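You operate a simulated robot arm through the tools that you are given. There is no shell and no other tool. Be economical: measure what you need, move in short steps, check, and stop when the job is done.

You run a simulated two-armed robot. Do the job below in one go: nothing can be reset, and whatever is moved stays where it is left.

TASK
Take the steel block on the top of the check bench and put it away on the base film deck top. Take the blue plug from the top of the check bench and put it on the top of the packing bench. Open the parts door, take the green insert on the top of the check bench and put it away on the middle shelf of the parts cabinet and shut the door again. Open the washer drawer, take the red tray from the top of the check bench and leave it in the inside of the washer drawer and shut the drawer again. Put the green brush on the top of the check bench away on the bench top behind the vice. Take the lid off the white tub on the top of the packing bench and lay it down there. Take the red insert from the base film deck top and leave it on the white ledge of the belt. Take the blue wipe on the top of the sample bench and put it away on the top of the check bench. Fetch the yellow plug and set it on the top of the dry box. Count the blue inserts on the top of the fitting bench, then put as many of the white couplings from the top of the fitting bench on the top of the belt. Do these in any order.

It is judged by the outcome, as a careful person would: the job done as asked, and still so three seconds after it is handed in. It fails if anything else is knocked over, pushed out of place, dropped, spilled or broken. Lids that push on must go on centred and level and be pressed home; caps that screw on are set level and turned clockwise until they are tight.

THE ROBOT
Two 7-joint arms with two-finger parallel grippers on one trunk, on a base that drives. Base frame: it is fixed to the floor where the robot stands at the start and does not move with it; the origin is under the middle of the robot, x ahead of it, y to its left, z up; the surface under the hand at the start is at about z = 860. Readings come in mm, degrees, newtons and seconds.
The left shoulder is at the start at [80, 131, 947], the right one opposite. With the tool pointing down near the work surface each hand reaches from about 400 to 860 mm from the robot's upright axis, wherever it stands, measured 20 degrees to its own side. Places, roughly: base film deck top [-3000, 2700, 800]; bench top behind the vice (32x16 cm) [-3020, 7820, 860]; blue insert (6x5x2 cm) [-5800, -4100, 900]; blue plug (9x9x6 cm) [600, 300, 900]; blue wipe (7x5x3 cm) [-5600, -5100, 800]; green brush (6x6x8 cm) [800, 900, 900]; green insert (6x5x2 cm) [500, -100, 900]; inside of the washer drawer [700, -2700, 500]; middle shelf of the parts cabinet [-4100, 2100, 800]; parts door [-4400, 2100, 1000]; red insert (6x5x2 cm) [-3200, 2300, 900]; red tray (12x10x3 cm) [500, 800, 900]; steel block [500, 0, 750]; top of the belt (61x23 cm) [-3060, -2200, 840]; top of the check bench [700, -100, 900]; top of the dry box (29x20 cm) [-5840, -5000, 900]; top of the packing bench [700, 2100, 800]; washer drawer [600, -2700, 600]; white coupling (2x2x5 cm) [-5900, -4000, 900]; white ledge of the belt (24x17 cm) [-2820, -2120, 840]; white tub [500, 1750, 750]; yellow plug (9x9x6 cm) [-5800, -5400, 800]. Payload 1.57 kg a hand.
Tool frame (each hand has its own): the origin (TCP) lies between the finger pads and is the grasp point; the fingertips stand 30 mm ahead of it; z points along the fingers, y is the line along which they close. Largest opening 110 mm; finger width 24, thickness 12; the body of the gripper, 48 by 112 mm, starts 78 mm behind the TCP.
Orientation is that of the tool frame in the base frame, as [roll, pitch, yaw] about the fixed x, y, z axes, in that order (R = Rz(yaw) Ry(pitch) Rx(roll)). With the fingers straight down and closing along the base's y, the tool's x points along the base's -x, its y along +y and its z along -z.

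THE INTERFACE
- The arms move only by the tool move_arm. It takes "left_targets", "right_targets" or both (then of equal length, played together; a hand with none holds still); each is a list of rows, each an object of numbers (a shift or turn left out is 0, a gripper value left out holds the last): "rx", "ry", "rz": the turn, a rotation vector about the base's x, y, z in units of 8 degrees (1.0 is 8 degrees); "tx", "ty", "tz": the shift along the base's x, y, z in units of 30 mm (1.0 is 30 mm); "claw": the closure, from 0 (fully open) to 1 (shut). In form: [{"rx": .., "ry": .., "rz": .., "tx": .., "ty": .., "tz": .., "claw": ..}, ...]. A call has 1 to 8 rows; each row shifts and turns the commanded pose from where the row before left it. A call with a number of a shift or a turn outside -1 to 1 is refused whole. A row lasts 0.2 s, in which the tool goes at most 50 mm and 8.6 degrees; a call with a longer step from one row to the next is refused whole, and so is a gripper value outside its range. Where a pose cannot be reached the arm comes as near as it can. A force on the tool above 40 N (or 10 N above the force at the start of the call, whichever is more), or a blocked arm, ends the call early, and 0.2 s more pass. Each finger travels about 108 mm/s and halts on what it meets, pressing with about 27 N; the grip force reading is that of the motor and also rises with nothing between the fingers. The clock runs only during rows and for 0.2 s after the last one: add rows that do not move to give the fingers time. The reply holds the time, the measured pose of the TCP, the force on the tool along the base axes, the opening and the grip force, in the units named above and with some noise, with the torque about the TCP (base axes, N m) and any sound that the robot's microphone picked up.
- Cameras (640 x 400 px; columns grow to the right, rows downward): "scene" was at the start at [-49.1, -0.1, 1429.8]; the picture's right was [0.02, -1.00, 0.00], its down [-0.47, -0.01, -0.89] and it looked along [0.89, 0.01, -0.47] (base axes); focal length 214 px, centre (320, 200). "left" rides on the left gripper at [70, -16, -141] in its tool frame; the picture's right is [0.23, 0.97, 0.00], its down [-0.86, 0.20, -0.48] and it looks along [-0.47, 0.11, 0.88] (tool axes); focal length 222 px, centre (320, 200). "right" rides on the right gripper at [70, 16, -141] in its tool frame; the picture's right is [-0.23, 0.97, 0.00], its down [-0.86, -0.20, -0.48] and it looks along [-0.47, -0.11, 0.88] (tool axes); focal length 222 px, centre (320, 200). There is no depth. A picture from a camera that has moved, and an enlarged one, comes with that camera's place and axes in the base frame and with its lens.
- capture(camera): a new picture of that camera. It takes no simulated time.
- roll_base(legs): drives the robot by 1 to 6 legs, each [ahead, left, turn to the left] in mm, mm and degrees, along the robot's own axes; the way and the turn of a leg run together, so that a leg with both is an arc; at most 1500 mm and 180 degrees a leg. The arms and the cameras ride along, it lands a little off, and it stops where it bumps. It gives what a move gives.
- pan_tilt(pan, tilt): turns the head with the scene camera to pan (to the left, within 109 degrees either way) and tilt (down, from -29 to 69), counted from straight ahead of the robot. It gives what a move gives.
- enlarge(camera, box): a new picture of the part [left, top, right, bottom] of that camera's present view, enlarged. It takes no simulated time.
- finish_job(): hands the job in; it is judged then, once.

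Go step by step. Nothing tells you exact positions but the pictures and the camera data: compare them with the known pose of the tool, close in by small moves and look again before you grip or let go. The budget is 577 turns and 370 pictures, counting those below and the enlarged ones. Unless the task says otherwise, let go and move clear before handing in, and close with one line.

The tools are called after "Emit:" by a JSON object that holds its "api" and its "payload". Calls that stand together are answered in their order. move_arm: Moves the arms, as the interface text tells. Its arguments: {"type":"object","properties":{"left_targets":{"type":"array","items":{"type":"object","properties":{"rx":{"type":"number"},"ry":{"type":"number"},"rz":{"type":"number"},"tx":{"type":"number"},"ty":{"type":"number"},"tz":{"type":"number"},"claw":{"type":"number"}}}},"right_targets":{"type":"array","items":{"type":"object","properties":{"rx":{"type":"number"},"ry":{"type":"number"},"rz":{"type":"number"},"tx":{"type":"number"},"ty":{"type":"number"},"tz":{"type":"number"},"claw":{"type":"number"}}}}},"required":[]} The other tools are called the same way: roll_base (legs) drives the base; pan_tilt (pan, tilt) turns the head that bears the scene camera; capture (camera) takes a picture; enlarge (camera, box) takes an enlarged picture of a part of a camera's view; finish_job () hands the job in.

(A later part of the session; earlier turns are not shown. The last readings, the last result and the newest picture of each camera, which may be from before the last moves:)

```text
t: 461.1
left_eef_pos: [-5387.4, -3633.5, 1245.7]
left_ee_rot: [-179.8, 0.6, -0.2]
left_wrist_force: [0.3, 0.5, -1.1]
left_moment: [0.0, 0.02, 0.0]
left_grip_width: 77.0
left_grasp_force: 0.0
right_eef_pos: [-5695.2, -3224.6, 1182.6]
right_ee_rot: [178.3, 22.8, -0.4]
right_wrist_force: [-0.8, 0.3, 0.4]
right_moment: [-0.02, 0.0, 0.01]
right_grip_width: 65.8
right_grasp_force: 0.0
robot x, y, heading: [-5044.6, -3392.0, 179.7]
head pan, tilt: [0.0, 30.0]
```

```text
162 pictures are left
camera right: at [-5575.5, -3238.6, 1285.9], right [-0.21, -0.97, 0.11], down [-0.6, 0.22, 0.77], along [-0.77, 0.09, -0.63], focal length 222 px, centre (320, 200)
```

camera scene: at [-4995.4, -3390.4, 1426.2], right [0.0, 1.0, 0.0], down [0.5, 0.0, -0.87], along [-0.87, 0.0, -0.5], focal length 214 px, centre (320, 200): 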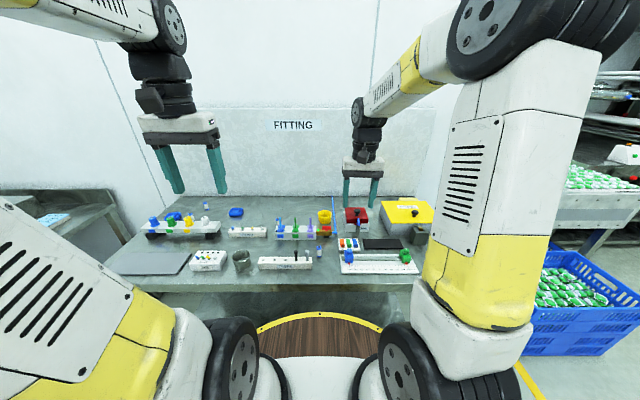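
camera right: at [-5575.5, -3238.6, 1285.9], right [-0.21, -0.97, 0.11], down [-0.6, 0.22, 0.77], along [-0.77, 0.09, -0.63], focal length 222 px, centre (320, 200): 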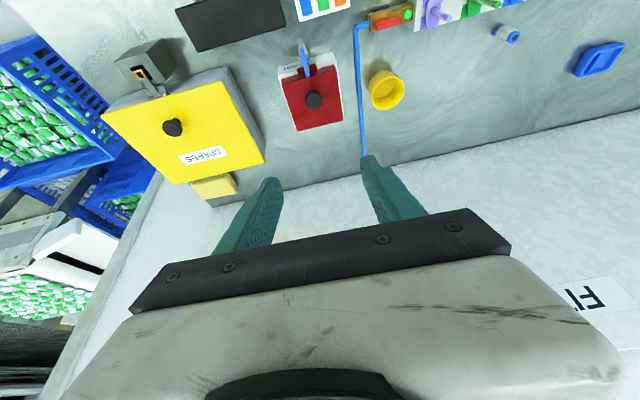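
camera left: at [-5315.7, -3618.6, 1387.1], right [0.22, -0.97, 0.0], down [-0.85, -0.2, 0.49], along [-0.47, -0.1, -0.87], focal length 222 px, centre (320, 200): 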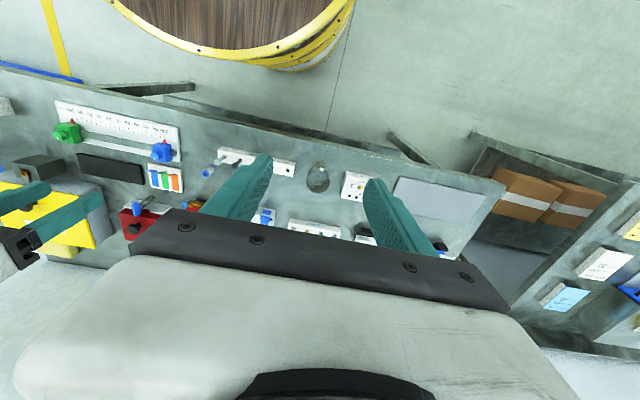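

I count two blue inserts on the fitting bench and see four white couplings, so two couplings go to the belt. I'll take the near one at about (-5573, -3393) with the right hand, fingers closing fore-aft because of the TUBES rack beside it.

Emit:
{"api": "move_arm", "payload": {"right_targets": [{"ry": -0.95, "tx": 0.8, "ty": -0.5}, {"ry": -0.95, "tx": 0.8, "ty": -0.8}, {"ry": -0.95, "tx": 0.8, "ty": -0.8}, {"rz": -1, "tx": 0.8, "ty": -0.8}, {"rz": -1, "tx": 0.4, "ty": -0.8}, {"rz": -1, "tx": 0.3, "ty": -0.8}, {"rz": -1, "ty": -0.6}, {"rz": -1}]}}

Emit:
{"api": "move_arm", "payload": {"right_targets": [{"rz": -1}, {"rz": -1}, {"rz": -1}, {"rz": -1}, {"rz": -1}, {"rz": -1}, {"rz": -0.25, "tz": -1}, {"tz": -1}]}}

Emit:
{"api": "capture", "payload": {"camera": "right"}}

Emit:
{"api": "capture", "payload": {"camera": "scene"}}

```text
t: 462.9
left_eef_pos: [-5387.9, -3633.5, 1244.3]
left_ee_rot: [-179.7, 0.6, -0.3]
left_wrist_force: [-0.3, -0.1, 0.2]
left_moment: [0.0, -0.01, 0.04]
left_grip_width: 76.9
left_grasp_force: 0.0
right_eef_pos: [-5578.0, -3381.2, 1181.5]
right_ee_rot: [178.4, -0.1, -40.6]
right_wrist_force: [-0.1, -0.2, 0.6]
right_moment: [-0.02, -0.01, 0.0]
right_grip_width: 65.9
right_grasp_force: 0.0
robot x, y, heading: [-5044.7, -3390.8, 180.1]
head pan, tilt: [0.0, 30.0]
```

```text
t: 464.7
left_eef_pos: [-5386.6, -3633.6, 1244.8]
left_ee_rot: [-179.9, 0.6, -0.2]
left_wrist_force: [0.4, -0.4, 0.1]
left_moment: [-0.02, 0.02, 0.0]
left_grip_width: 77.3
left_grasp_force: 0.0
right_eef_pos: [-5579.4, -3380.0, 1119.9]
right_ee_rot: [178.6, -0.1, -90.5]
right_wrist_force: [-0.1, -0.3, 0.0]
right_moment: [-0.02, -0.02, -0.01]
right_grip_width: 65.9
right_grasp_force: 0.1
robot x, y, heading: [-5045.3, -3384.7, 180.1]
head pan, tilt: [0.0, 30.0]
```

```text
161 pictures are left
camera right: at [-5592.9, -3449.6, 1261.5], right [-0.97, 0.24, 0.02], down [0.22, 0.85, 0.47], along [0.09, 0.46, -0.88], focal length 222 px, centre (320, 200)
```

right: 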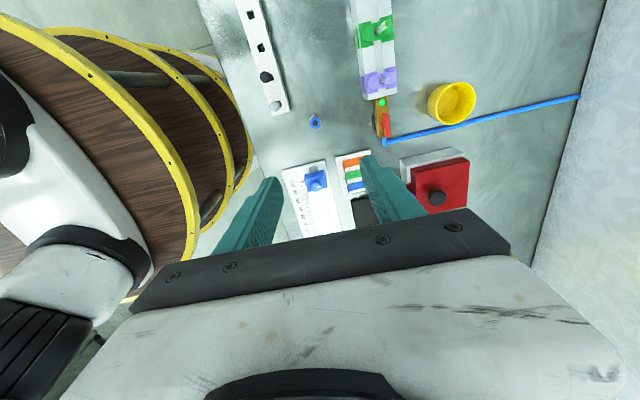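

```text
160 pictures are left
camera scene: at [-4995.2, -3390.4, 1426.2], right [0.0, 1.0, 0.0], down [0.5, 0.0, -0.87], along [-0.87, 0.0, -0.5], focal length 214 px, centre (320, 200)
```

scene: 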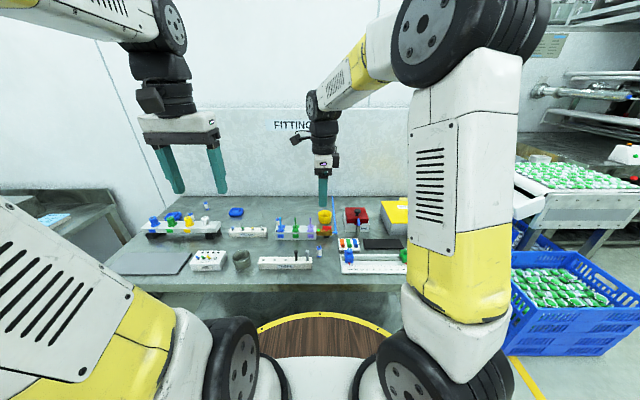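

Emit:
{"api": "move_arm", "payload": {"right_targets": [{"ty": -0.5, "tz": -1, "claw": 0.55}, {"tz": -1}, {"tz": -1}, {"tz": -1}, {"tz": -1}, {"tz": -0.8}, {}]}}

Emit:
{"api": "capture", "payload": {"camera": "right"}}

Emit:
{"api": "enlarge", "payload": {"camera": "scene", "box": [270, 200, 370, 290]}}

```text
t: 466.3
left_eef_pos: [-5387.7, -3632.7, 1245.6]
left_ee_rot: [-179.9, 0.6, -0.2]
left_wrist_force: [-0.3, -0.1, 0.4]
left_moment: [-0.04, 0.01, -0.02]
left_grip_width: 77.1
left_grasp_force: 0.1
right_eef_pos: [-5579.0, -3392.4, 948.7]
right_ee_rot: [178.5, -0.1, -90.3]
right_wrist_force: [0.3, 0.3, 0.6]
right_moment: [0.0, -0.02, -0.02]
right_grip_width: 49.0
right_grasp_force: 0.0
robot x, y, heading: [-5044.6, -3391.1, 180.0]
head pan, tilt: [0.0, 30.0]
```

```text
159 pictures are left
camera right: at [-5593.1, -3461.7, 1089.3], right [-0.97, 0.23, 0.02], down [0.22, 0.85, 0.47], along [0.09, 0.46, -0.88], focal length 222 px, centre (320, 200)
```

right: 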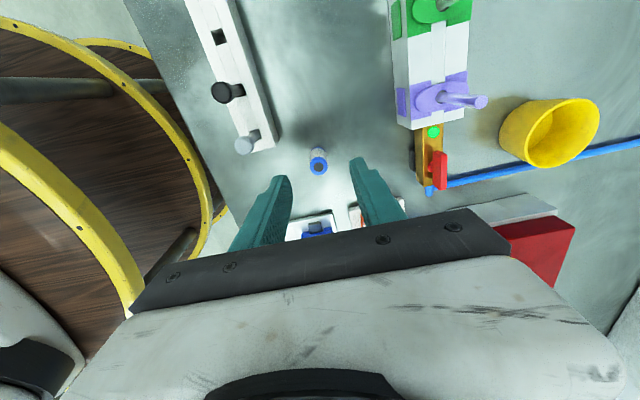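

```text
4.44 times, centred on (320, 245) of scene
camera zoom: at [-4995.4, -3390.5, 1426.2], right [0.0, 1.0, 0.0], down [0.5, 0.0, -0.87], along [-0.87, 0.0, -0.5], focal length 953 px, centre (320, 0)
```

zoom: 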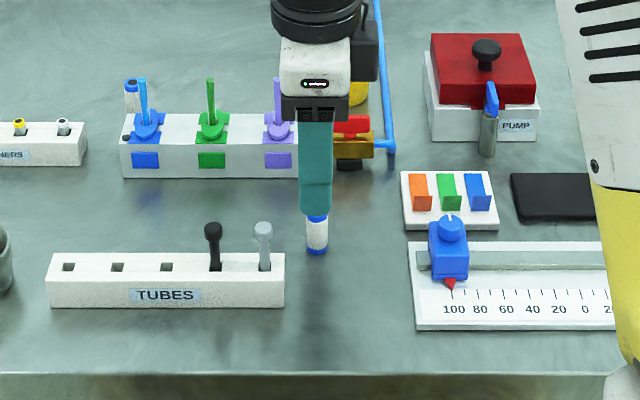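

Emit:
{"api": "move_arm", "payload": {"right_targets": [{"ty": -0.1, "tz": -0.8}, {"tz": -0.8}, {"tz": -0.5}, {}]}}

Emit:
{"api": "capture", "payload": {"camera": "right"}}

Emit:
{"api": "enlarge", "payload": {"camera": "scene", "box": [270, 200, 370, 290]}}

```text
t: 467.3
left_eef_pos: [-5387.4, -3632.7, 1246.1]
left_ee_rot: [-179.8, 0.5, -0.2]
left_wrist_force: [-0.1, 0.0, 0.6]
left_moment: [0.04, -0.01, 0.0]
left_grip_width: 77.1
left_grasp_force: 0.1
right_eef_pos: [-5579.7, -3396.4, 885.5]
right_ee_rot: [178.5, -0.1, -90.5]
right_wrist_force: [0.8, 0.1, -0.5]
right_moment: [0.01, 0.0, 0.01]
right_grip_width: 49.5
right_grasp_force: 0.1
robot x, y, heading: [-5045.8, -3385.5, 180.3]
head pan, tilt: [0.0, 30.0]
```

```text
157 pictures are left
camera right: at [-5593.3, -3466.1, 1027.1], right [-0.97, 0.24, 0.02], down [0.22, 0.85, 0.47], along [0.09, 0.46, -0.88], focal length 222 px, centre (320, 200)
```

right: 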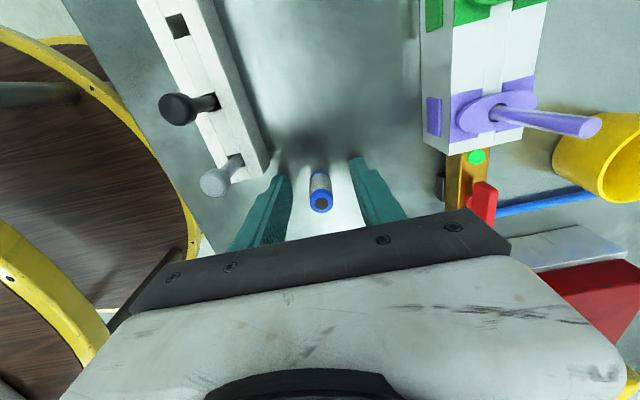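

```text
4.44 times, centred on (320, 245) of scene
camera zoom: at [-4995.4, -3390.5, 1426.2], right [0.0, 1.0, 0.0], down [0.5, 0.0, -0.87], along [-0.87, 0.0, -0.5], focal length 953 px, centre (320, 0)
```

zoom: 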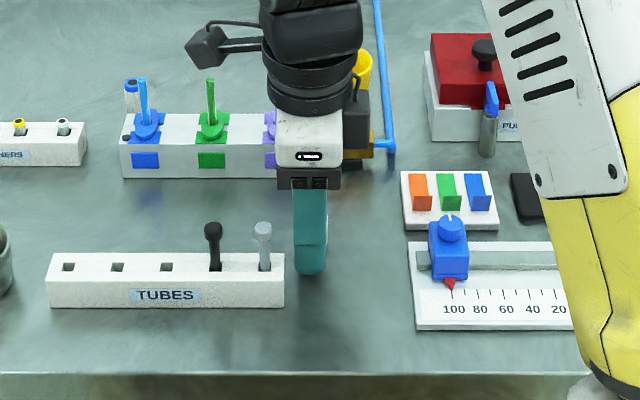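

Emit:
{"api": "move_arm", "payload": {"right_targets": [{"claw": 1}, {"claw": 1}, {"claw": 1}, {}]}}

Emit:
{"api": "move_arm", "payload": {"right_targets": [{"tz": 0.6}, {"tz": 1}, {"tz": 1}, {"tz": 1}, {"tz": 1}, {"tz": 1}, {"tz": 1}, {"tz": 1}]}}

Emit:
{"api": "capture", "payload": {"camera": "right"}}

```text
t: 468.3
left_eef_pos: [-5387.2, -3633.4, 1246.1]
left_ee_rot: [-179.8, 0.6, -0.2]
left_wrist_force: [0.2, -0.1, -0.7]
left_moment: [-0.01, -0.02, 0.0]
left_grip_width: 77.0
left_grasp_force: 0.0
right_eef_pos: [-5580.4, -3396.0, 885.3]
right_ee_rot: [178.5, -0.1, -90.5]
right_wrist_force: [-0.4, 0.4, -0.4]
right_moment: [0.0, -0.01, -0.02]
right_grip_width: 15.9
right_grasp_force: 26.8
robot x, y, heading: [-5045.6, -3390.4, 180.0]
head pan, tilt: [0.0, 30.0]
```

```text
t: 470.1
left_eef_pos: [-5386.8, -3633.3, 1246.9]
left_ee_rot: [-179.8, 0.5, -0.2]
left_wrist_force: [-0.3, 0.1, 0.7]
left_moment: [0.01, -0.05, 0.01]
left_grip_width: 77.1
left_grasp_force: 0.0
right_eef_pos: [-5577.0, -3397.7, 1112.7]
right_ee_rot: [178.5, -0.1, -90.5]
right_wrist_force: [-0.7, -0.4, -0.1]
right_moment: [0.02, -0.02, 0.03]
right_grip_width: 15.9
right_grasp_force: 27.4
robot x, y, heading: [-5040.6, -3388.0, 179.8]
head pan, tilt: [0.0, 30.0]
```

```text
155 pictures are left
camera right: at [-5590.8, -3467.9, 1253.1], right [-0.97, 0.23, 0.02], down [0.22, 0.85, 0.47], along [0.09, 0.46, -0.88], focal length 222 px, centre (320, 200)
```

right: 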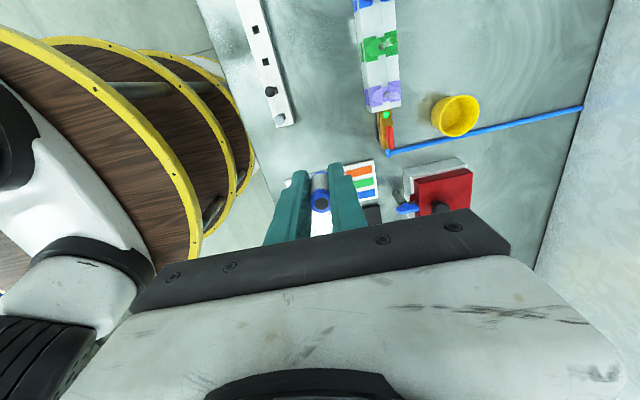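

First coupling in hand. Now look at the coupling behind the lever block with the left hand.

Emit:
{"api": "move_arm", "payload": {"left_targets": [{"tx": -1, "ty": 0.2}, {"tx": -1, "ty": 0.2}, {"tx": -1, "ty": 0.2}, {"tx": -1, "ty": 0.2, "tz": -0.5}, {"tx": -1, "ty": 0.2, "tz": -0.5}, {"tx": -1, "ty": 0.2, "tz": -0.5}, {"tx": -1, "ty": 0.2, "tz": -0.5}, {"tx": -1, "ty": 0.2, "tz": -0.5}], "right_targets": [{"tx": 0.5, "ty": 0.8}, {"tx": 0.5, "ty": 0.8}, {"tx": 0.5, "ty": 0.8}, {"tx": 0.5, "ty": 0.8}, {}, {}, {}, {}]}}

Emit:
{"api": "move_arm", "payload": {"left_targets": [{"tx": -1, "tz": -0.5}, {"tx": -1, "tz": -0.5}, {"tx": -0.7}, {}]}}

Emit:
{"api": "capture", "payload": {"camera": "left"}}

Emit:
{"api": "capture", "payload": {"camera": "scene"}}

```text
t: 471.9
left_eef_pos: [-5631.2, -3586.2, 1172.3]
left_ee_rot: [-179.8, 0.7, -0.1]
left_wrist_force: [0.8, 0.2, 0.2]
left_moment: [0.0, 0.04, 0.03]
left_grip_width: 77.3
left_grasp_force: 0.0
right_eef_pos: [-5517.3, -3304.9, 1114.1]
right_ee_rot: [178.6, 0.0, -90.5]
right_wrist_force: [0.1, -0.1, 0.9]
right_moment: [0.0, 0.02, -0.01]
right_grip_width: 15.8
right_grasp_force: 27.3
robot x, y, heading: [-5040.7, -3389.1, 179.9]
head pan, tilt: [0.0, 30.0]
```

```text
t: 472.9
left_eef_pos: [-5710.3, -3587.8, 1143.2]
left_ee_rot: [-179.9, 0.5, -0.2]
left_wrist_force: [-1.2, -0.1, -0.2]
left_moment: [0.01, -0.02, -0.02]
left_grip_width: 77.0
left_grasp_force: 0.0
right_eef_pos: [-5517.9, -3304.6, 1113.7]
right_ee_rot: [178.6, -0.1, -90.5]
right_wrist_force: [-0.3, 0.1, -0.3]
right_moment: [-0.01, 0.02, 0.01]
right_grip_width: 15.7
right_grasp_force: 27.0
robot x, y, heading: [-5040.3, -3387.6, 180.0]
head pan, tilt: [0.0, 30.0]
```

```text
154 pictures are left
camera left: at [-5638.9, -3573.7, 1283.6], right [0.22, -0.97, 0.0], down [-0.85, -0.2, 0.49], along [-0.47, -0.1, -0.87], focal length 222 px, centre (320, 200)
```

left: 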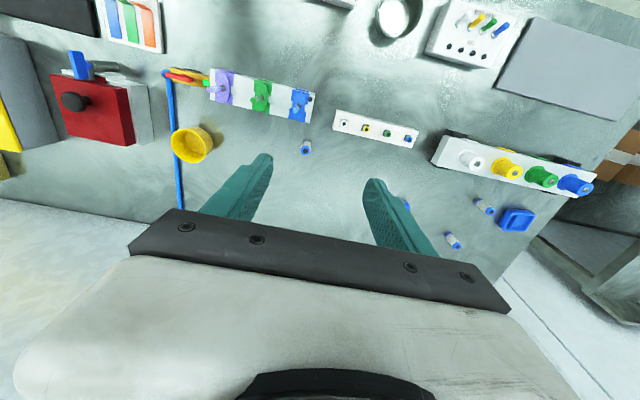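

```text
153 pictures are left
camera scene: at [-4995.5, -3390.5, 1426.2], right [0.0, 1.0, 0.0], down [0.5, 0.0, -0.87], along [-0.87, 0.0, -0.5], focal length 214 px, centre (320, 200)
```

scene: 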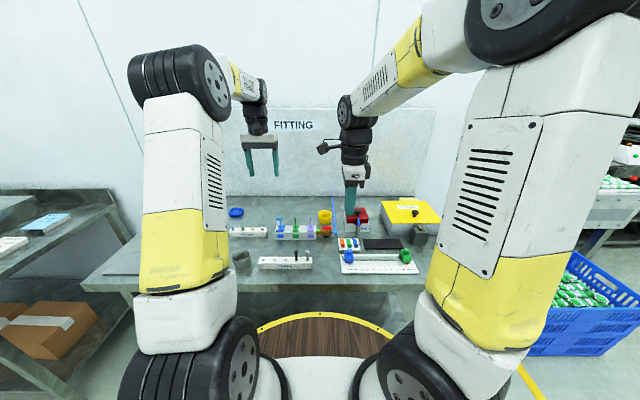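

Emit:
{"api": "enlarge", "payload": {"camera": "left", "box": [240, 70, 360, 180]}}

Emit:
{"api": "enlarge", "payload": {"camera": "left", "box": [380, 120, 620, 270]}}

```text
3.64 times, centred on (300, 125) of left
camera zoom: at [-5638.9, -3573.7, 1283.6], right [0.22, -0.97, 0.0], down [-0.85, -0.2, 0.49], along [-0.47, -0.1, -0.87], focal length 808 px, centre (393, 473)
```

zoom: 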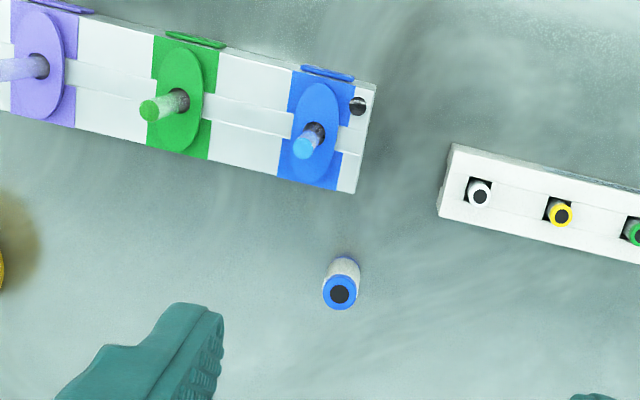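

```text
2.67 times, centred on (500, 195) of left
camera zoom: at [-5638.9, -3573.7, 1283.6], right [0.22, -0.97, 0.0], down [-0.85, -0.2, 0.49], along [-0.47, -0.1, -0.87], focal length 592 px, centre (-160, 213)
```

zoom: 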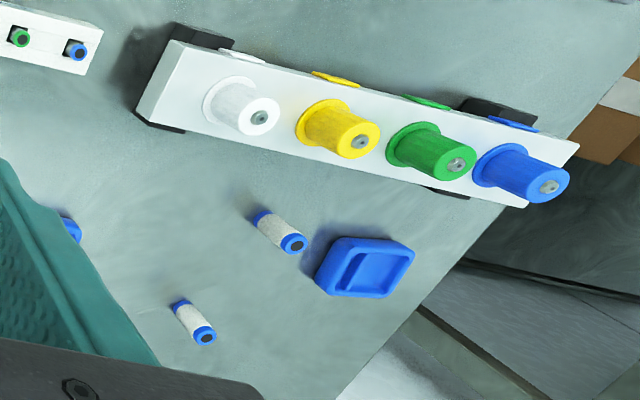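

Emit:
{"api": "move_arm", "payload": {"left_targets": [{"tx": -0.75, "ty": 0.3, "tz": -0.8, "claw": 0.55}, {"tx": -0.75, "ty": 0.33, "tz": -0.8}, {"tz": -1}, {"tz": -1}, {"tz": -1}, {"tz": -1}, {"tz": -0.8}, {}]}}

Emit:
{"api": "capture", "payload": {"camera": "left"}}

```text
t: 474.7
left_eef_pos: [-5754.2, -3566.2, 947.2]
left_ee_rot: [-179.8, 0.6, -0.1]
left_wrist_force: [0.6, 0.1, -0.5]
left_moment: [0.0, 0.0, 0.0]
left_grip_width: 49.6
left_grasp_force: 0.1
right_eef_pos: [-5517.3, -3304.8, 1113.7]
right_ee_rot: [178.5, -0.1, -90.5]
right_wrist_force: [0.6, -0.2, 0.0]
right_moment: [0.01, 0.02, 0.0]
right_grip_width: 15.7
right_grasp_force: 27.5
robot x, y, heading: [-5043.8, -3388.8, 180.1]
head pan, tilt: [0.0, 30.0]
```

```text
150 pictures are left
camera left: at [-5682.0, -3551.8, 1089.0], right [0.22, -0.97, 0.0], down [-0.85, -0.2, 0.49], along [-0.47, -0.11, -0.87], focal length 222 px, centre (320, 200)
```

left: 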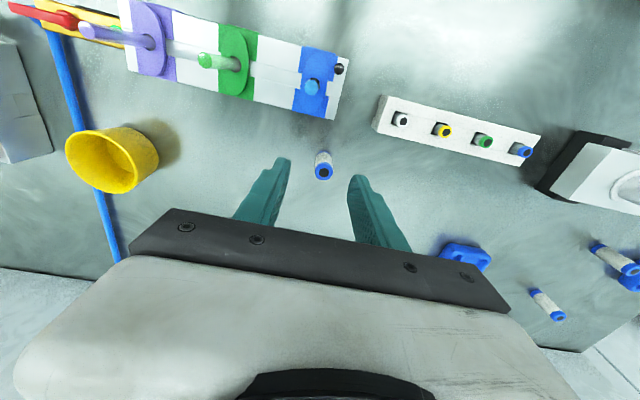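

Emit:
{"api": "move_arm", "payload": {"left_targets": [{"ty": -0.17, "tz": -0.8}, {"tz": -0.8}, {"tz": -0.45}, {}]}}

Emit:
{"api": "capture", "payload": {"camera": "left"}}

```text
t: 475.7
left_eef_pos: [-5753.7, -3571.3, 888.1]
left_ee_rot: [180.0, 0.5, -0.3]
left_wrist_force: [-0.1, 0.4, -0.2]
left_moment: [-0.01, 0.02, -0.01]
left_grip_width: 49.5
left_grasp_force: 0.1
right_eef_pos: [-5518.7, -3303.4, 1113.9]
right_ee_rot: [178.5, -0.2, -90.4]
right_wrist_force: [0.8, 0.1, -0.2]
right_moment: [-0.04, -0.02, -0.01]
right_grip_width: 15.9
right_grasp_force: 27.1
robot x, y, heading: [-5044.1, -3387.3, 179.8]
head pan, tilt: [0.0, 30.0]
```

```text
149 pictures are left
camera left: at [-5681.9, -3557.8, 1028.4], right [0.22, -0.97, 0.0], down [-0.85, -0.2, 0.49], along [-0.47, -0.11, -0.87], focal length 222 px, centre (320, 200)
```

left: 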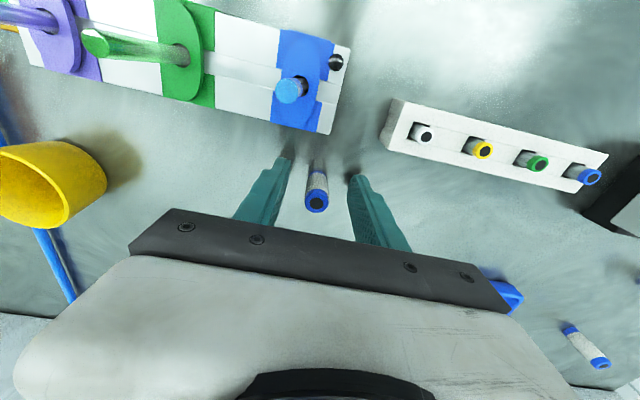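

Emit:
{"api": "move_arm", "payload": {"left_targets": [{"tz": -0.1}, {"claw": 1}, {"claw": 1}, {"claw": 1}, {}]}}

Emit:
{"api": "move_arm", "payload": {"left_targets": [{"tz": 0.6}, {"tz": 1}, {"tz": 1}, {"tz": 1}, {"tz": 1}, {"tz": 1}, {"tz": 1, "tx": 0.5}, {"tz": 1, "tx": 1}]}}

Emit:
{"api": "capture", "payload": {"camera": "left"}}

```text
t: 476.9
left_eef_pos: [-5752.6, -3571.4, 884.6]
left_ee_rot: [-179.8, 0.5, -0.2]
left_wrist_force: [-1.0, 0.4, 0.2]
left_moment: [-0.01, 0.01, 0.01]
left_grip_width: 15.8
left_grasp_force: 27.7
right_eef_pos: [-5517.4, -3304.9, 1113.3]
right_ee_rot: [178.5, 0.0, -90.5]
right_wrist_force: [0.3, 0.3, -0.1]
right_moment: [-0.01, -0.01, -0.04]
right_grip_width: 15.5
right_grasp_force: 26.9
robot x, y, heading: [-5048.4, -3384.1, 180.0]
head pan, tilt: [0.0, 30.0]
```

```text
t: 478.7
left_eef_pos: [-5708.1, -3569.7, 1109.7]
left_ee_rot: [-180.0, 0.5, -0.3]
left_wrist_force: [-0.7, -0.3, -1.1]
left_moment: [0.0, -0.05, 0.02]
left_grip_width: 15.9
left_grasp_force: 27.5
right_eef_pos: [-5518.2, -3304.0, 1113.6]
right_ee_rot: [178.5, 0.0, -90.5]
right_wrist_force: [-0.3, 0.0, -0.4]
right_moment: [-0.01, 0.0, 0.01]
right_grip_width: 15.8
right_grasp_force: 26.3
robot x, y, heading: [-5043.2, -3388.1, 180.0]
head pan, tilt: [0.0, 30.0]
```

```text
148 pictures are left
camera left: at [-5635.4, -3555.7, 1251.3], right [0.22, -0.97, 0.0], down [-0.85, -0.2, 0.49], along [-0.47, -0.11, -0.87], focal length 222 px, centre (320, 200)
```

left: 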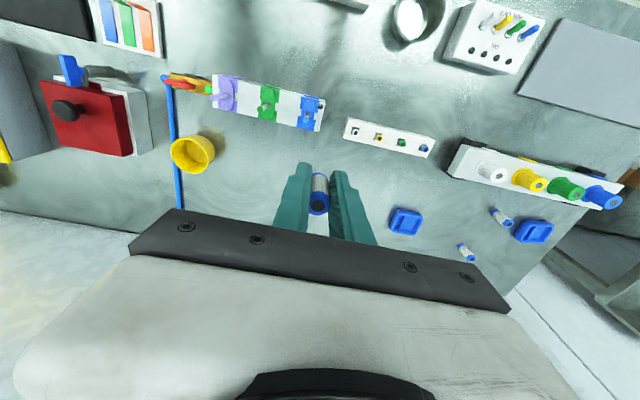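

Both couplings held (two blue inserts counted). Back off, turn around and approach the belt from behind.

Emit:
{"api": "move_arm", "payload": {"left_targets": [{"tx": 1, "tz": 0.5}, {"tx": 1, "tz": 0.5}, {"tx": 1}, {"tx": 1}, {"tx": 1}, {"tx": 1}, {"tx": 1}]}}

Emit:
{"api": "roll_base", "payload": {"legs": [[-500, 0, 0], [0, 0, 170]]}}

Emit:
{"api": "pan_tilt", "payload": {"pan": 0, "tilt": 18}}

Emit:
{"api": "capture", "payload": {"camera": "scene"}}

```text
t: 480.3
left_eef_pos: [-5498.9, -3570.9, 1142.4]
left_ee_rot: [-179.8, 0.5, -0.2]
left_wrist_force: [-0.6, -0.4, -0.8]
left_moment: [-0.01, 0.0, 0.0]
left_grip_width: 15.7
left_grasp_force: 26.7
right_eef_pos: [-5517.4, -3304.6, 1113.1]
right_ee_rot: [178.6, -0.1, -90.6]
right_wrist_force: [0.4, 0.2, -0.6]
right_moment: [0.03, -0.04, 0.01]
right_grip_width: 15.9
right_grasp_force: 26.7
robot x, y, heading: [-5044.8, -3386.9, 180.1]
head pan, tilt: [0.0, 30.0]
```

```text
t: 490.1
left_eef_pos: [-4070.2, -3299.8, 1143.5]
left_ee_rot: [-179.8, 0.5, 168.6]
left_wrist_force: [-0.4, 0.4, -0.4]
left_moment: [-0.02, -0.04, 0.01]
left_grip_width: 15.9
left_grasp_force: 26.7
right_eef_pos: [-4102.1, -3564.9, 1113.2]
right_ee_rot: [178.5, -0.2, 78.3]
right_wrist_force: [-0.2, 0.6, -1.1]
right_moment: [0.03, 0.01, 0.0]
right_grip_width: 15.9
right_grasp_force: 27.1
robot x, y, heading: [-4551.7, -3386.1, -11.3]
head pan, tilt: [0.0, 30.0]
```

```text
t: 490.8
left_eef_pos: [-4070.2, -3301.0, 1143.0]
left_ee_rot: [-179.8, 0.5, 168.5]
left_wrist_force: [-0.2, -0.3, -0.3]
left_moment: [-0.03, -0.01, 0.0]
left_grip_width: 15.7
left_grasp_force: 26.8
right_eef_pos: [-4102.1, -3565.0, 1113.7]
right_ee_rot: [178.5, -0.1, 78.3]
right_wrist_force: [1.1, -0.5, 0.2]
right_moment: [-0.02, 0.02, -0.01]
right_grip_width: 15.9
right_grasp_force: 26.7
robot x, y, heading: [-4550.9, -3390.0, -11.1]
head pan, tilt: [0.0, 18.0]
```

```text
147 pictures are left
camera scene: at [-4596.6, -3383.5, 1445.5], right [-0.2, -0.98, 0.0], down [-0.3, 0.06, -0.95], along [0.93, -0.19, -0.31], focal length 214 px, centre (320, 200)
```

scene: 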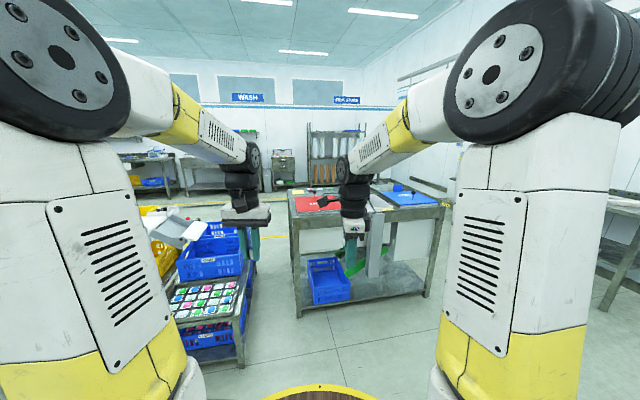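

Emit:
{"api": "roll_base", "payload": {"legs": [[0, 0, 11.2], [0, 1150, 0]]}}

Emit:
{"api": "capture", "payload": {"camera": "scene"}}

```text
t: 497.5
left_eef_pos: [-4110.6, -2026.2, 1142.4]
left_ee_rot: [-179.8, 0.6, -178.9]
left_wrist_force: [0.0, 0.3, 0.8]
left_moment: [0.0, 0.02, 0.02]
left_grip_width: 15.7
left_grasp_force: 27.6
right_eef_pos: [-4085.8, -2292.9, 1113.7]
right_ee_rot: [178.5, 0.0, 90.7]
right_wrist_force: [-0.5, 0.1, -0.3]
right_moment: [0.0, 0.02, -0.01]
right_grip_width: 15.7
right_grasp_force: 26.9
robot x, y, heading: [-4560.7, -2216.9, 1.0]
head pan, tilt: [0.0, 18.0]
```

```text
146 pictures are left
camera scene: at [-4608.1, -2222.0, 1445.5], right [0.02, -1.0, 0.0], down [-0.31, -0.01, -0.95], along [0.95, 0.02, -0.31], focal length 214 px, centre (320, 200)
```

scene: 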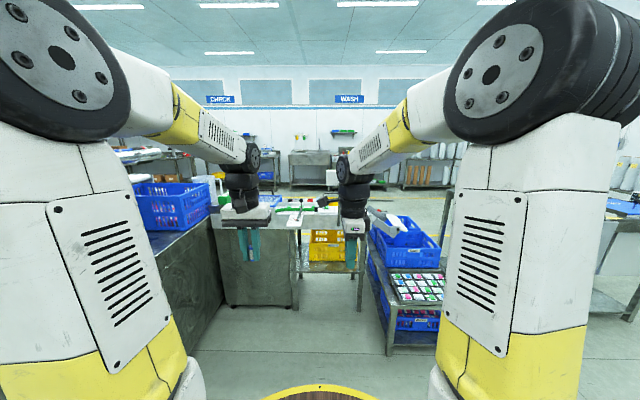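

Emit:
{"api": "roll_base", "payload": {"legs": [[850, 0, -1]]}}

Emit:
{"api": "pan_tilt", "payload": {"pan": 0, "tilt": 32}}

Emit:
{"api": "capture", "payload": {"camera": "scene"}}

Emit:
{"api": "enlarge", "payload": {"camera": "scene", "box": [190, 150, 450, 280]}}

```text
t: 501.5
left_eef_pos: [-3320.6, -2039.2, 1142.5]
left_ee_rot: [-179.9, 0.5, 179.0]
left_wrist_force: [0.4, 0.0, 0.1]
left_moment: [0.01, 0.03, 0.05]
left_grip_width: 15.9
left_grasp_force: 26.4
right_eef_pos: [-3309.7, -2306.2, 1114.3]
right_ee_rot: [179.3, 0.0, 89.1]
right_wrist_force: [-7.5, 0.2, 2.6]
right_moment: [0.14, -0.84, 0.14]
right_grip_width: 15.9
right_grasp_force: 26.6
robot x, y, heading: [-3781.0, -2219.0, -0.5]
head pan, tilt: [0.0, 18.0]
stopped in leg 1: the force on the tool passed its limit at 87 N (the readings are from after the stop); the commanded pose is now the measured one
```

```text
t: 502.2
left_eef_pos: [-3321.2, -2037.9, 1143.1]
left_ee_rot: [-179.8, 0.4, 179.1]
left_wrist_force: [0.3, -1.0, 0.4]
left_moment: [-0.03, -0.02, 0.0]
left_grip_width: 15.6
left_grasp_force: 26.7
right_eef_pos: [-3310.0, -2306.1, 1112.7]
right_ee_rot: [179.4, -0.1, 89.1]
right_wrist_force: [-10.8, -0.5, 5.1]
right_moment: [0.2, -1.17, 0.19]
right_grip_width: 15.9
right_grasp_force: 27.0
robot x, y, heading: [-3777.5, -2217.2, -0.6]
head pan, tilt: [0.0, 32.0]
```

```text
145 pictures are left
camera scene: at [-3828.3, -2216.9, 1423.1], right [-0.01, -1.0, 0.0], down [-0.53, 0.01, -0.85], along [0.85, -0.01, -0.53], focal length 214 px, centre (320, 200)
```

scene: 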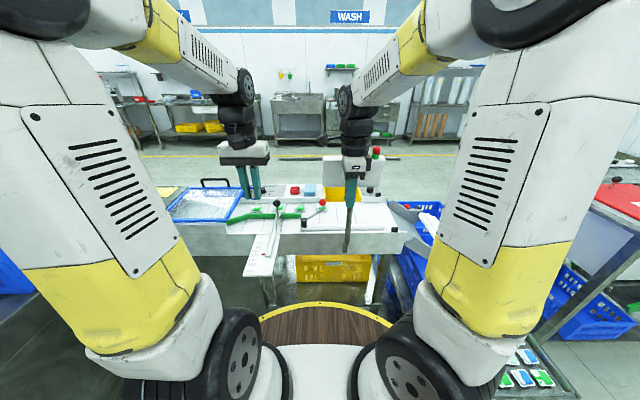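

```text
2.46 times, centred on (320, 215) of scene
camera zoom: at [-3828.3, -2216.9, 1423.1], right [-0.01, -1.0, 0.0], down [-0.53, 0.01, -0.85], along [0.85, -0.01, -0.53], focal length 528 px, centre (320, 163)
```

zoom: 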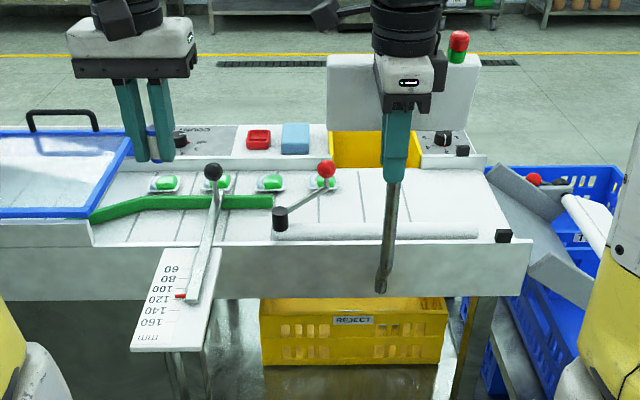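

The right hand touched the display post. Back off at once and check it.

Emit:
{"api": "roll_base", "payload": {"legs": [[-250, 0, 0]]}}

Emit:
{"api": "capture", "payload": {"camera": "scene"}}

Emit:
{"api": "enlarge", "payload": {"camera": "scene", "box": [220, 120, 440, 250]}}

Emit:
{"api": "capture", "payload": {"camera": "right"}}

```text
t: 504.1
left_eef_pos: [-3573.8, -2036.0, 1143.1]
left_ee_rot: [-179.8, 0.5, 179.1]
left_wrist_force: [0.0, -0.5, -0.4]
left_moment: [-0.01, 0.03, -0.01]
left_grip_width: 15.7
left_grasp_force: 26.7
right_eef_pos: [-3561.8, -2304.0, 1113.1]
right_ee_rot: [179.3, 0.1, 89.0]
right_wrist_force: [-0.5, 0.0, 0.0]
right_moment: [-0.02, 0.02, 0.01]
right_grip_width: 15.8
right_grasp_force: 26.9
robot x, y, heading: [-4033.8, -2212.6, -1.0]
head pan, tilt: [0.0, 32.0]
```

```text
143 pictures are left
camera scene: at [-4080.2, -2213.4, 1423.1], right [-0.01, -1.0, 0.0], down [-0.53, 0.01, -0.85], along [0.85, -0.01, -0.53], focal length 214 px, centre (320, 200)
```

scene: 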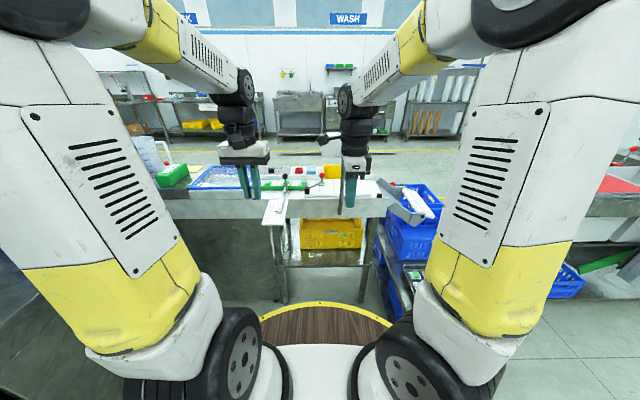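

```text
2.91 times, centred on (330, 185) of scene
camera zoom: at [-4080.2, -2213.4, 1423.1], right [-0.01, -1.0, 0.0], down [-0.53, 0.01, -0.85], along [0.85, -0.01, -0.53], focal length 624 px, centre (291, 244)
```

zoom: 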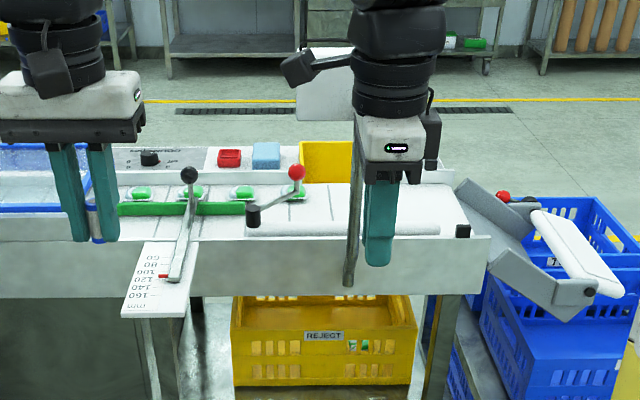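

```text
141 pictures are left
camera right: at [-3546.8, -2234.1, 1254.7], right [0.97, -0.24, 0.01], down [-0.22, -0.85, 0.48], along [-0.11, -0.46, -0.88], focal length 222 px, centre (320, 200)
```

right: 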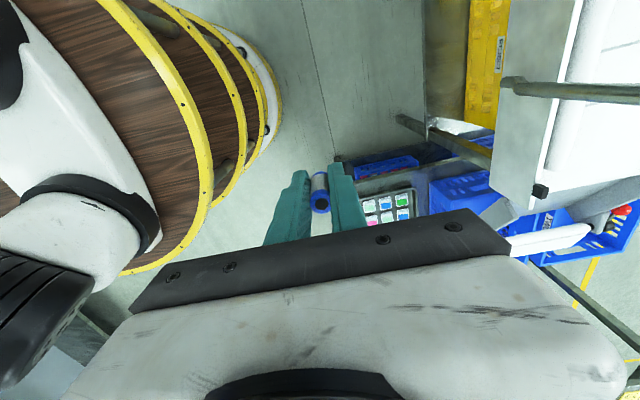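

The post is fixed and fine. The sign makes the rear approach awkward, so I'll drive around to the front of the belt.

Emit:
{"api": "roll_base", "payload": {"legs": [[-500, 0, 1], [0, -1500, 0], [0, -1500, 0], [0, 0, 0]]}}

Emit:
{"api": "capture", "payload": {"camera": "scene"}}

```text
t: 521.4
left_eef_pos: [-4149.7, -5038.8, 1142.5]
left_ee_rot: [-179.8, 0.6, 179.2]
left_wrist_force: [0.2, -0.6, -0.2]
left_moment: [0.0, 0.01, -0.01]
left_grip_width: 15.9
left_grasp_force: 26.8
right_eef_pos: [-4138.4, -5306.1, 1114.1]
right_ee_rot: [179.2, -0.1, 89.3]
right_wrist_force: [0.2, 1.0, -0.3]
right_moment: [-0.01, 0.01, 0.0]
right_grip_width: 15.8
right_grasp_force: 26.6
robot x, y, heading: [-4604.9, -5217.2, -0.6]
head pan, tilt: [0.0, 32.0]
```

```text
140 pictures are left
camera scene: at [-4656.2, -5217.9, 1423.1], right [-0.01, -1.0, 0.0], down [-0.53, 0.01, -0.85], along [0.85, -0.01, -0.53], focal length 214 px, centre (320, 200)
```

scene: 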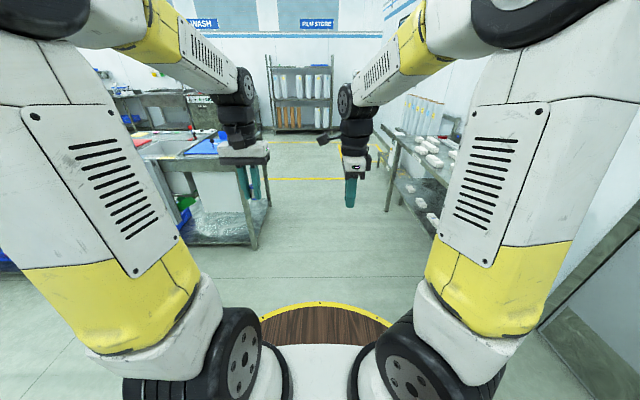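

Emit:
{"api": "roll_base", "payload": {"legs": [[0, -80, 0.6], [1500, 0, 0], [1500, 0, 0]]}}

Emit:
{"api": "roll_base", "payload": {"legs": [[0, 1500, 0], [0, 1500, 0], [0, 0, 178]]}}

Emit:
{"api": "capture", "payload": {"camera": "scene"}}

```text
t: 536.5
left_eef_pos: [-1159.4, -5146.8, 1142.1]
left_ee_rot: [-179.8, 0.6, 179.1]
left_wrist_force: [0.3, 0.6, -0.2]
left_moment: [0.01, -0.01, 0.0]
left_grip_width: 15.6
left_grasp_force: 27.2
right_eef_pos: [-1149.2, -5415.7, 1113.2]
right_ee_rot: [179.3, 0.0, 89.0]
right_wrist_force: [-0.1, 0.2, 1.0]
right_moment: [0.03, 0.01, 0.03]
right_grip_width: 15.6
right_grasp_force: 27.1
robot x, y, heading: [-1614.7, -5321.9, -0.8]
head pan, tilt: [0.0, 32.0]
```

```text
t: 557.9
left_eef_pos: [-2031.8, -2540.4, 1142.4]
left_ee_rot: [-179.8, 0.5, -3.7]
left_wrist_force: [0.4, 0.4, 0.4]
left_moment: [0.04, -0.01, 0.04]
left_grip_width: 15.6
left_grasp_force: 27.2
right_eef_pos: [-2029.7, -2273.7, 1113.3]
right_ee_rot: [179.3, -0.1, -93.7]
right_wrist_force: [-1.3, -1.1, 0.0]
right_moment: [-0.02, 0.02, 0.0]
right_grip_width: 15.9
right_grasp_force: 26.8
robot x, y, heading: [-1567.0, -2382.2, 176.5]
head pan, tilt: [0.0, 32.0]
```

```text
139 pictures are left
camera scene: at [-1517.9, -2390.0, 1423.1], right [0.06, 1.0, 0.0], down [0.53, -0.03, -0.85], along [-0.85, 0.05, -0.53], focal length 214 px, centre (320, 200)
```

scene: 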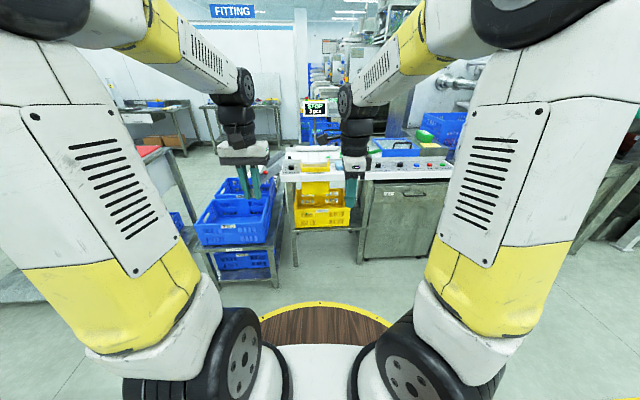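

Emit:
{"api": "enlarge", "payload": {"camera": "scene", "box": [270, 80, 380, 160]}}

Emit:
{"api": "roll_base", "payload": {"legs": [[0, 0, 3.3], [600, 0, 0]]}}

Emit:
{"api": "capture", "payload": {"camera": "scene"}}

Emit:
{"api": "enlarge", "payload": {"camera": "scene", "box": [220, 110, 440, 250]}}

```text
5.00 times, centred on (325, 120) of scene
camera zoom: at [-1517.9, -2390.0, 1423.1], right [0.06, 1.0, 0.0], down [0.53, -0.03, -0.85], along [-0.85, 0.05, -0.53], focal length 1072 px, centre (295, 600)
```

zoom: 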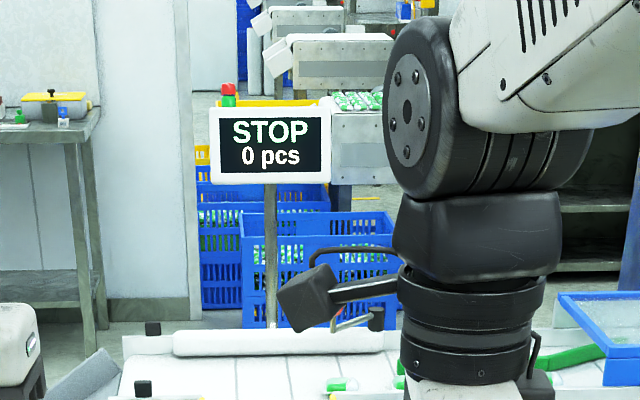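

```text
t: 561.8
left_eef_pos: [-2624.9, -2554.1, 1142.0]
left_ee_rot: [-179.8, 0.5, -1.1]
left_wrist_force: [0.2, -1.1, -0.3]
left_moment: [-0.01, -0.01, 0.02]
left_grip_width: 15.7
left_grasp_force: 27.2
right_eef_pos: [-2636.4, -2287.4, 1113.0]
right_ee_rot: [179.3, 0.0, -91.2]
right_wrist_force: [0.4, 0.0, -0.4]
right_moment: [-0.03, 0.01, 0.0]
right_grip_width: 15.9
right_grasp_force: 27.2
robot x, y, heading: [-2170.3, -2381.3, 179.3]
head pan, tilt: [0.0, 32.0]
```

```text
137 pictures are left
camera scene: at [-2119.0, -2381.6, 1423.1], right [0.02, 1.0, 0.0], down [0.53, -0.01, -0.85], along [-0.85, 0.01, -0.53], focal length 214 px, centre (320, 200)
```

scene: 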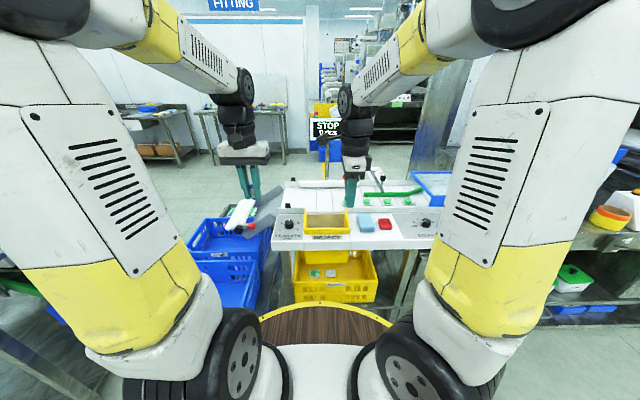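

```text
2.86 times, centred on (330, 180) of scene
camera zoom: at [-2119.0, -2381.6, 1423.1], right [0.02, 1.0, 0.0], down [0.53, -0.01, -0.85], along [-0.85, 0.01, -0.53], focal length 613 px, centre (291, 257)
```

zoom: 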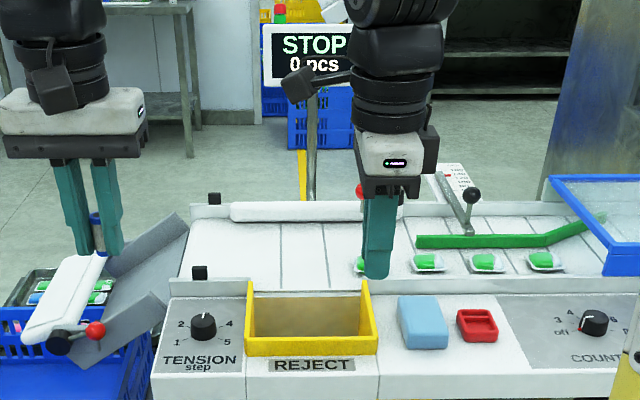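

Emit:
{"api": "roll_base", "payload": {"legs": [[195, 0, 0.5]]}}

Emit:
{"api": "move_arm", "payload": {"left_targets": [{"tx": -0.9, "ty": 0.45}, {"tx": -0.9, "ty": 0.45}, {"tx": -0.9, "ty": 0.45}, {"tx": -0.9, "ty": 0.45}, {"tx": -0.9, "ty": 0.45}, {"tx": -0.9, "ty": 0.45}, {"tx": -0.9, "ty": 0.45}, {"tx": -0.9, "ty": 0.45}], "right_targets": [{"ty": 0.8}, {"ty": 0.8}, {"ty": 0.8}, {"ty": 0.8}, {}, {}, {}, {}]}}

Emit:
{"api": "capture", "payload": {"camera": "left"}}

Emit:
{"api": "capture", "payload": {"camera": "scene"}}

```text
t: 563.4
left_eef_pos: [-2821.7, -2557.7, 1143.0]
left_ee_rot: [-179.8, 0.5, -0.4]
left_wrist_force: [0.2, 0.9, -0.3]
left_moment: [-0.02, 0.02, 0.01]
left_grip_width: 15.8
left_grasp_force: 26.2
right_eef_pos: [-2835.0, -2291.4, 1112.9]
right_ee_rot: [179.3, 0.0, -90.5]
right_wrist_force: [-0.2, -0.3, -1.1]
right_moment: [0.02, 0.02, -0.02]
right_grip_width: 15.9
right_grasp_force: 26.5
robot x, y, heading: [-2366.6, -2372.1, 179.9]
head pan, tilt: [0.0, 32.0]
```

```text
t: 565.2
left_eef_pos: [-3036.7, -2449.4, 1143.9]
left_ee_rot: [-179.8, 0.6, -0.4]
left_wrist_force: [0.5, -0.7, 0.2]
left_moment: [0.05, 0.02, 0.0]
left_grip_width: 16.0
left_grasp_force: 26.9
right_eef_pos: [-2836.7, -2195.0, 1113.4]
right_ee_rot: [179.2, 0.0, -90.5]
right_wrist_force: [-0.2, 0.0, -0.4]
right_moment: [0.01, 0.03, 0.02]
right_grip_width: 15.8
right_grasp_force: 26.9
robot x, y, heading: [-2369.5, -2377.2, 179.6]
head pan, tilt: [0.0, 32.0]
```

```text
135 pictures are left
camera left: at [-2966.0, -2435.0, 1284.1], right [0.22, -0.98, 0.0], down [-0.85, -0.19, 0.49], along [-0.47, -0.1, -0.87], focal length 222 px, centre (320, 200)
```

left: 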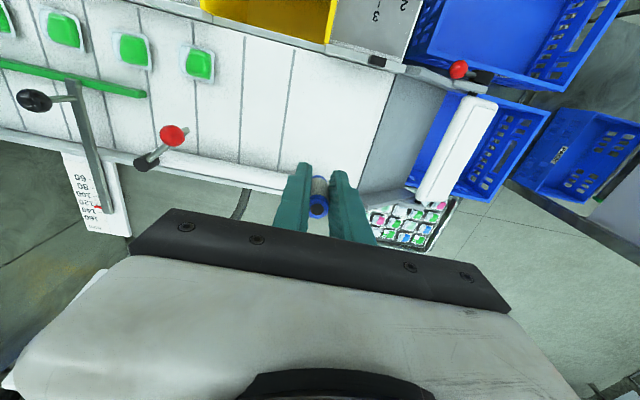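

```text
134 pictures are left
camera scene: at [-2317.7, -2379.0, 1423.1], right [0.01, 1.0, 0.0], down [0.53, 0.0, -0.85], along [-0.85, 0.0, -0.53], focal length 214 px, centre (320, 200)
```

scene: 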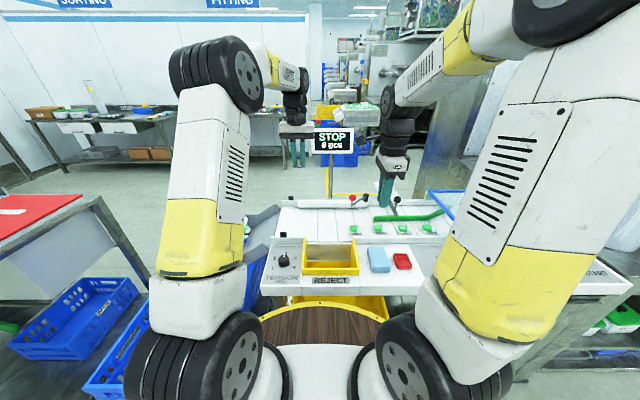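

Emit:
{"api": "move_arm", "payload": {"left_targets": [{"tz": -1}, {"tz": -1}, {"tz": -1}, {"tz": -1}, {"tz": -1}, {"tz": -1}, {"tz": -1}, {"tz": -0.7}]}}

Emit:
{"api": "capture", "payload": {"camera": "left"}}

Emit:
{"api": "enlarge", "payload": {"camera": "scene", "box": [240, 150, 400, 260]}}

```text
t: 567.0
left_eef_pos: [-3039.8, -2450.1, 912.0]
left_ee_rot: [-179.8, 0.4, -0.4]
left_wrist_force: [-0.7, -0.1, 0.0]
left_moment: [0.0, 0.01, -0.05]
left_grip_width: 15.7
left_grasp_force: 26.6
right_eef_pos: [-2835.7, -2194.7, 1112.8]
right_ee_rot: [179.3, 0.0, -90.5]
right_wrist_force: [-0.3, -0.2, 0.5]
right_moment: [-0.01, 0.01, 0.01]
right_grip_width: 15.6
right_grasp_force: 27.1
robot x, y, heading: [-2366.9, -2378.0, 179.7]
head pan, tilt: [0.0, 32.0]
```

```text
133 pictures are left
camera left: at [-2969.0, -2436.4, 1053.1], right [0.22, -0.98, -0.01], down [-0.85, -0.2, 0.49], along [-0.47, -0.1, -0.87], focal length 222 px, centre (320, 200)
```

left: 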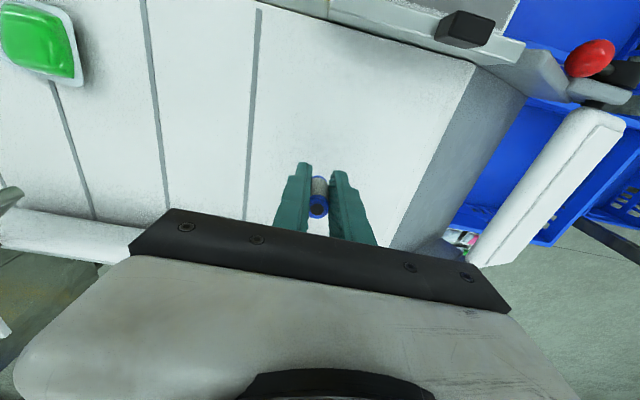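

```text
3.64 times, centred on (320, 205) of scene
camera zoom: at [-2317.8, -2378.8, 1423.1], right [0.01, 1.0, 0.0], down [0.53, 0.0, -0.85], along [-0.85, 0.0, -0.53], focal length 780 px, centre (320, 182)
```

zoom: 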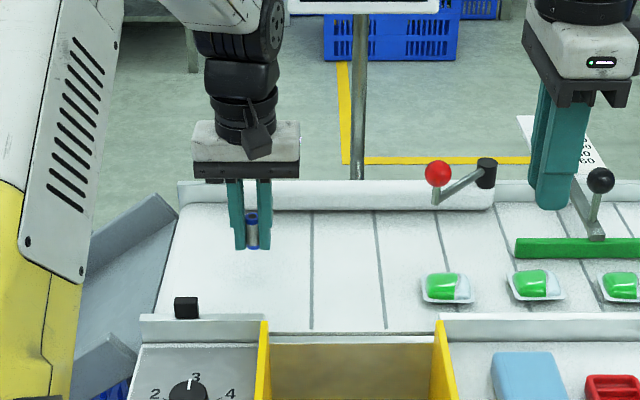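

Emit:
{"api": "move_arm", "payload": {"left_targets": [{"tz": -0.5}, {"tz": -0.15}, {"tz": -0.1}, {"tz": -0.1}, {"tz": -0.1}, {}]}}

Emit:
{"api": "move_arm", "payload": {"left_targets": [{"tz": -0.1}, {"tz": -0.1}, {"tz": -0.1}, {}]}}

```text
t: 568.4
left_eef_pos: [-3037.8, -2449.3, 884.3]
left_ee_rot: [-179.8, 0.6, -0.4]
left_wrist_force: [1.9, 1.2, 10.8]
left_moment: [0.06, 0.01, -0.06]
left_grip_width: 15.7
left_grasp_force: 27.2
right_eef_pos: [-2836.0, -2194.5, 1113.6]
right_ee_rot: [179.2, 0.0, -90.5]
right_wrist_force: [-0.3, 0.5, 0.3]
right_moment: [0.04, -0.02, 0.0]
right_grip_width: 15.8
right_grasp_force: 26.9
robot x, y, heading: [-2366.0, -2377.8, 179.3]
head pan, tilt: [0.0, 32.0]
```

```text
t: 569.0
left_eef_pos: [-3040.4, -2450.5, 880.6]
left_ee_rot: [-179.8, 0.6, -0.4]
left_wrist_force: [6.3, -1.2, 10.4]
left_moment: [0.01, -0.08, -0.01]
left_grip_width: 15.9
left_grasp_force: 27.3
right_eef_pos: [-2834.9, -2194.8, 1114.2]
right_ee_rot: [179.3, -0.1, -90.5]
right_wrist_force: [1.4, 1.1, -0.3]
right_moment: [0.0, 0.02, 0.01]
right_grip_width: 15.9
right_grasp_force: 27.1
robot x, y, heading: [-2364.9, -2375.8, 179.6]
head pan, tilt: [0.0, 32.0]
stopped in row 3 (left hand): the force on the tool passed its limit at 45 N (the readings are from after the stop); the commanded pose is now the measured one
```

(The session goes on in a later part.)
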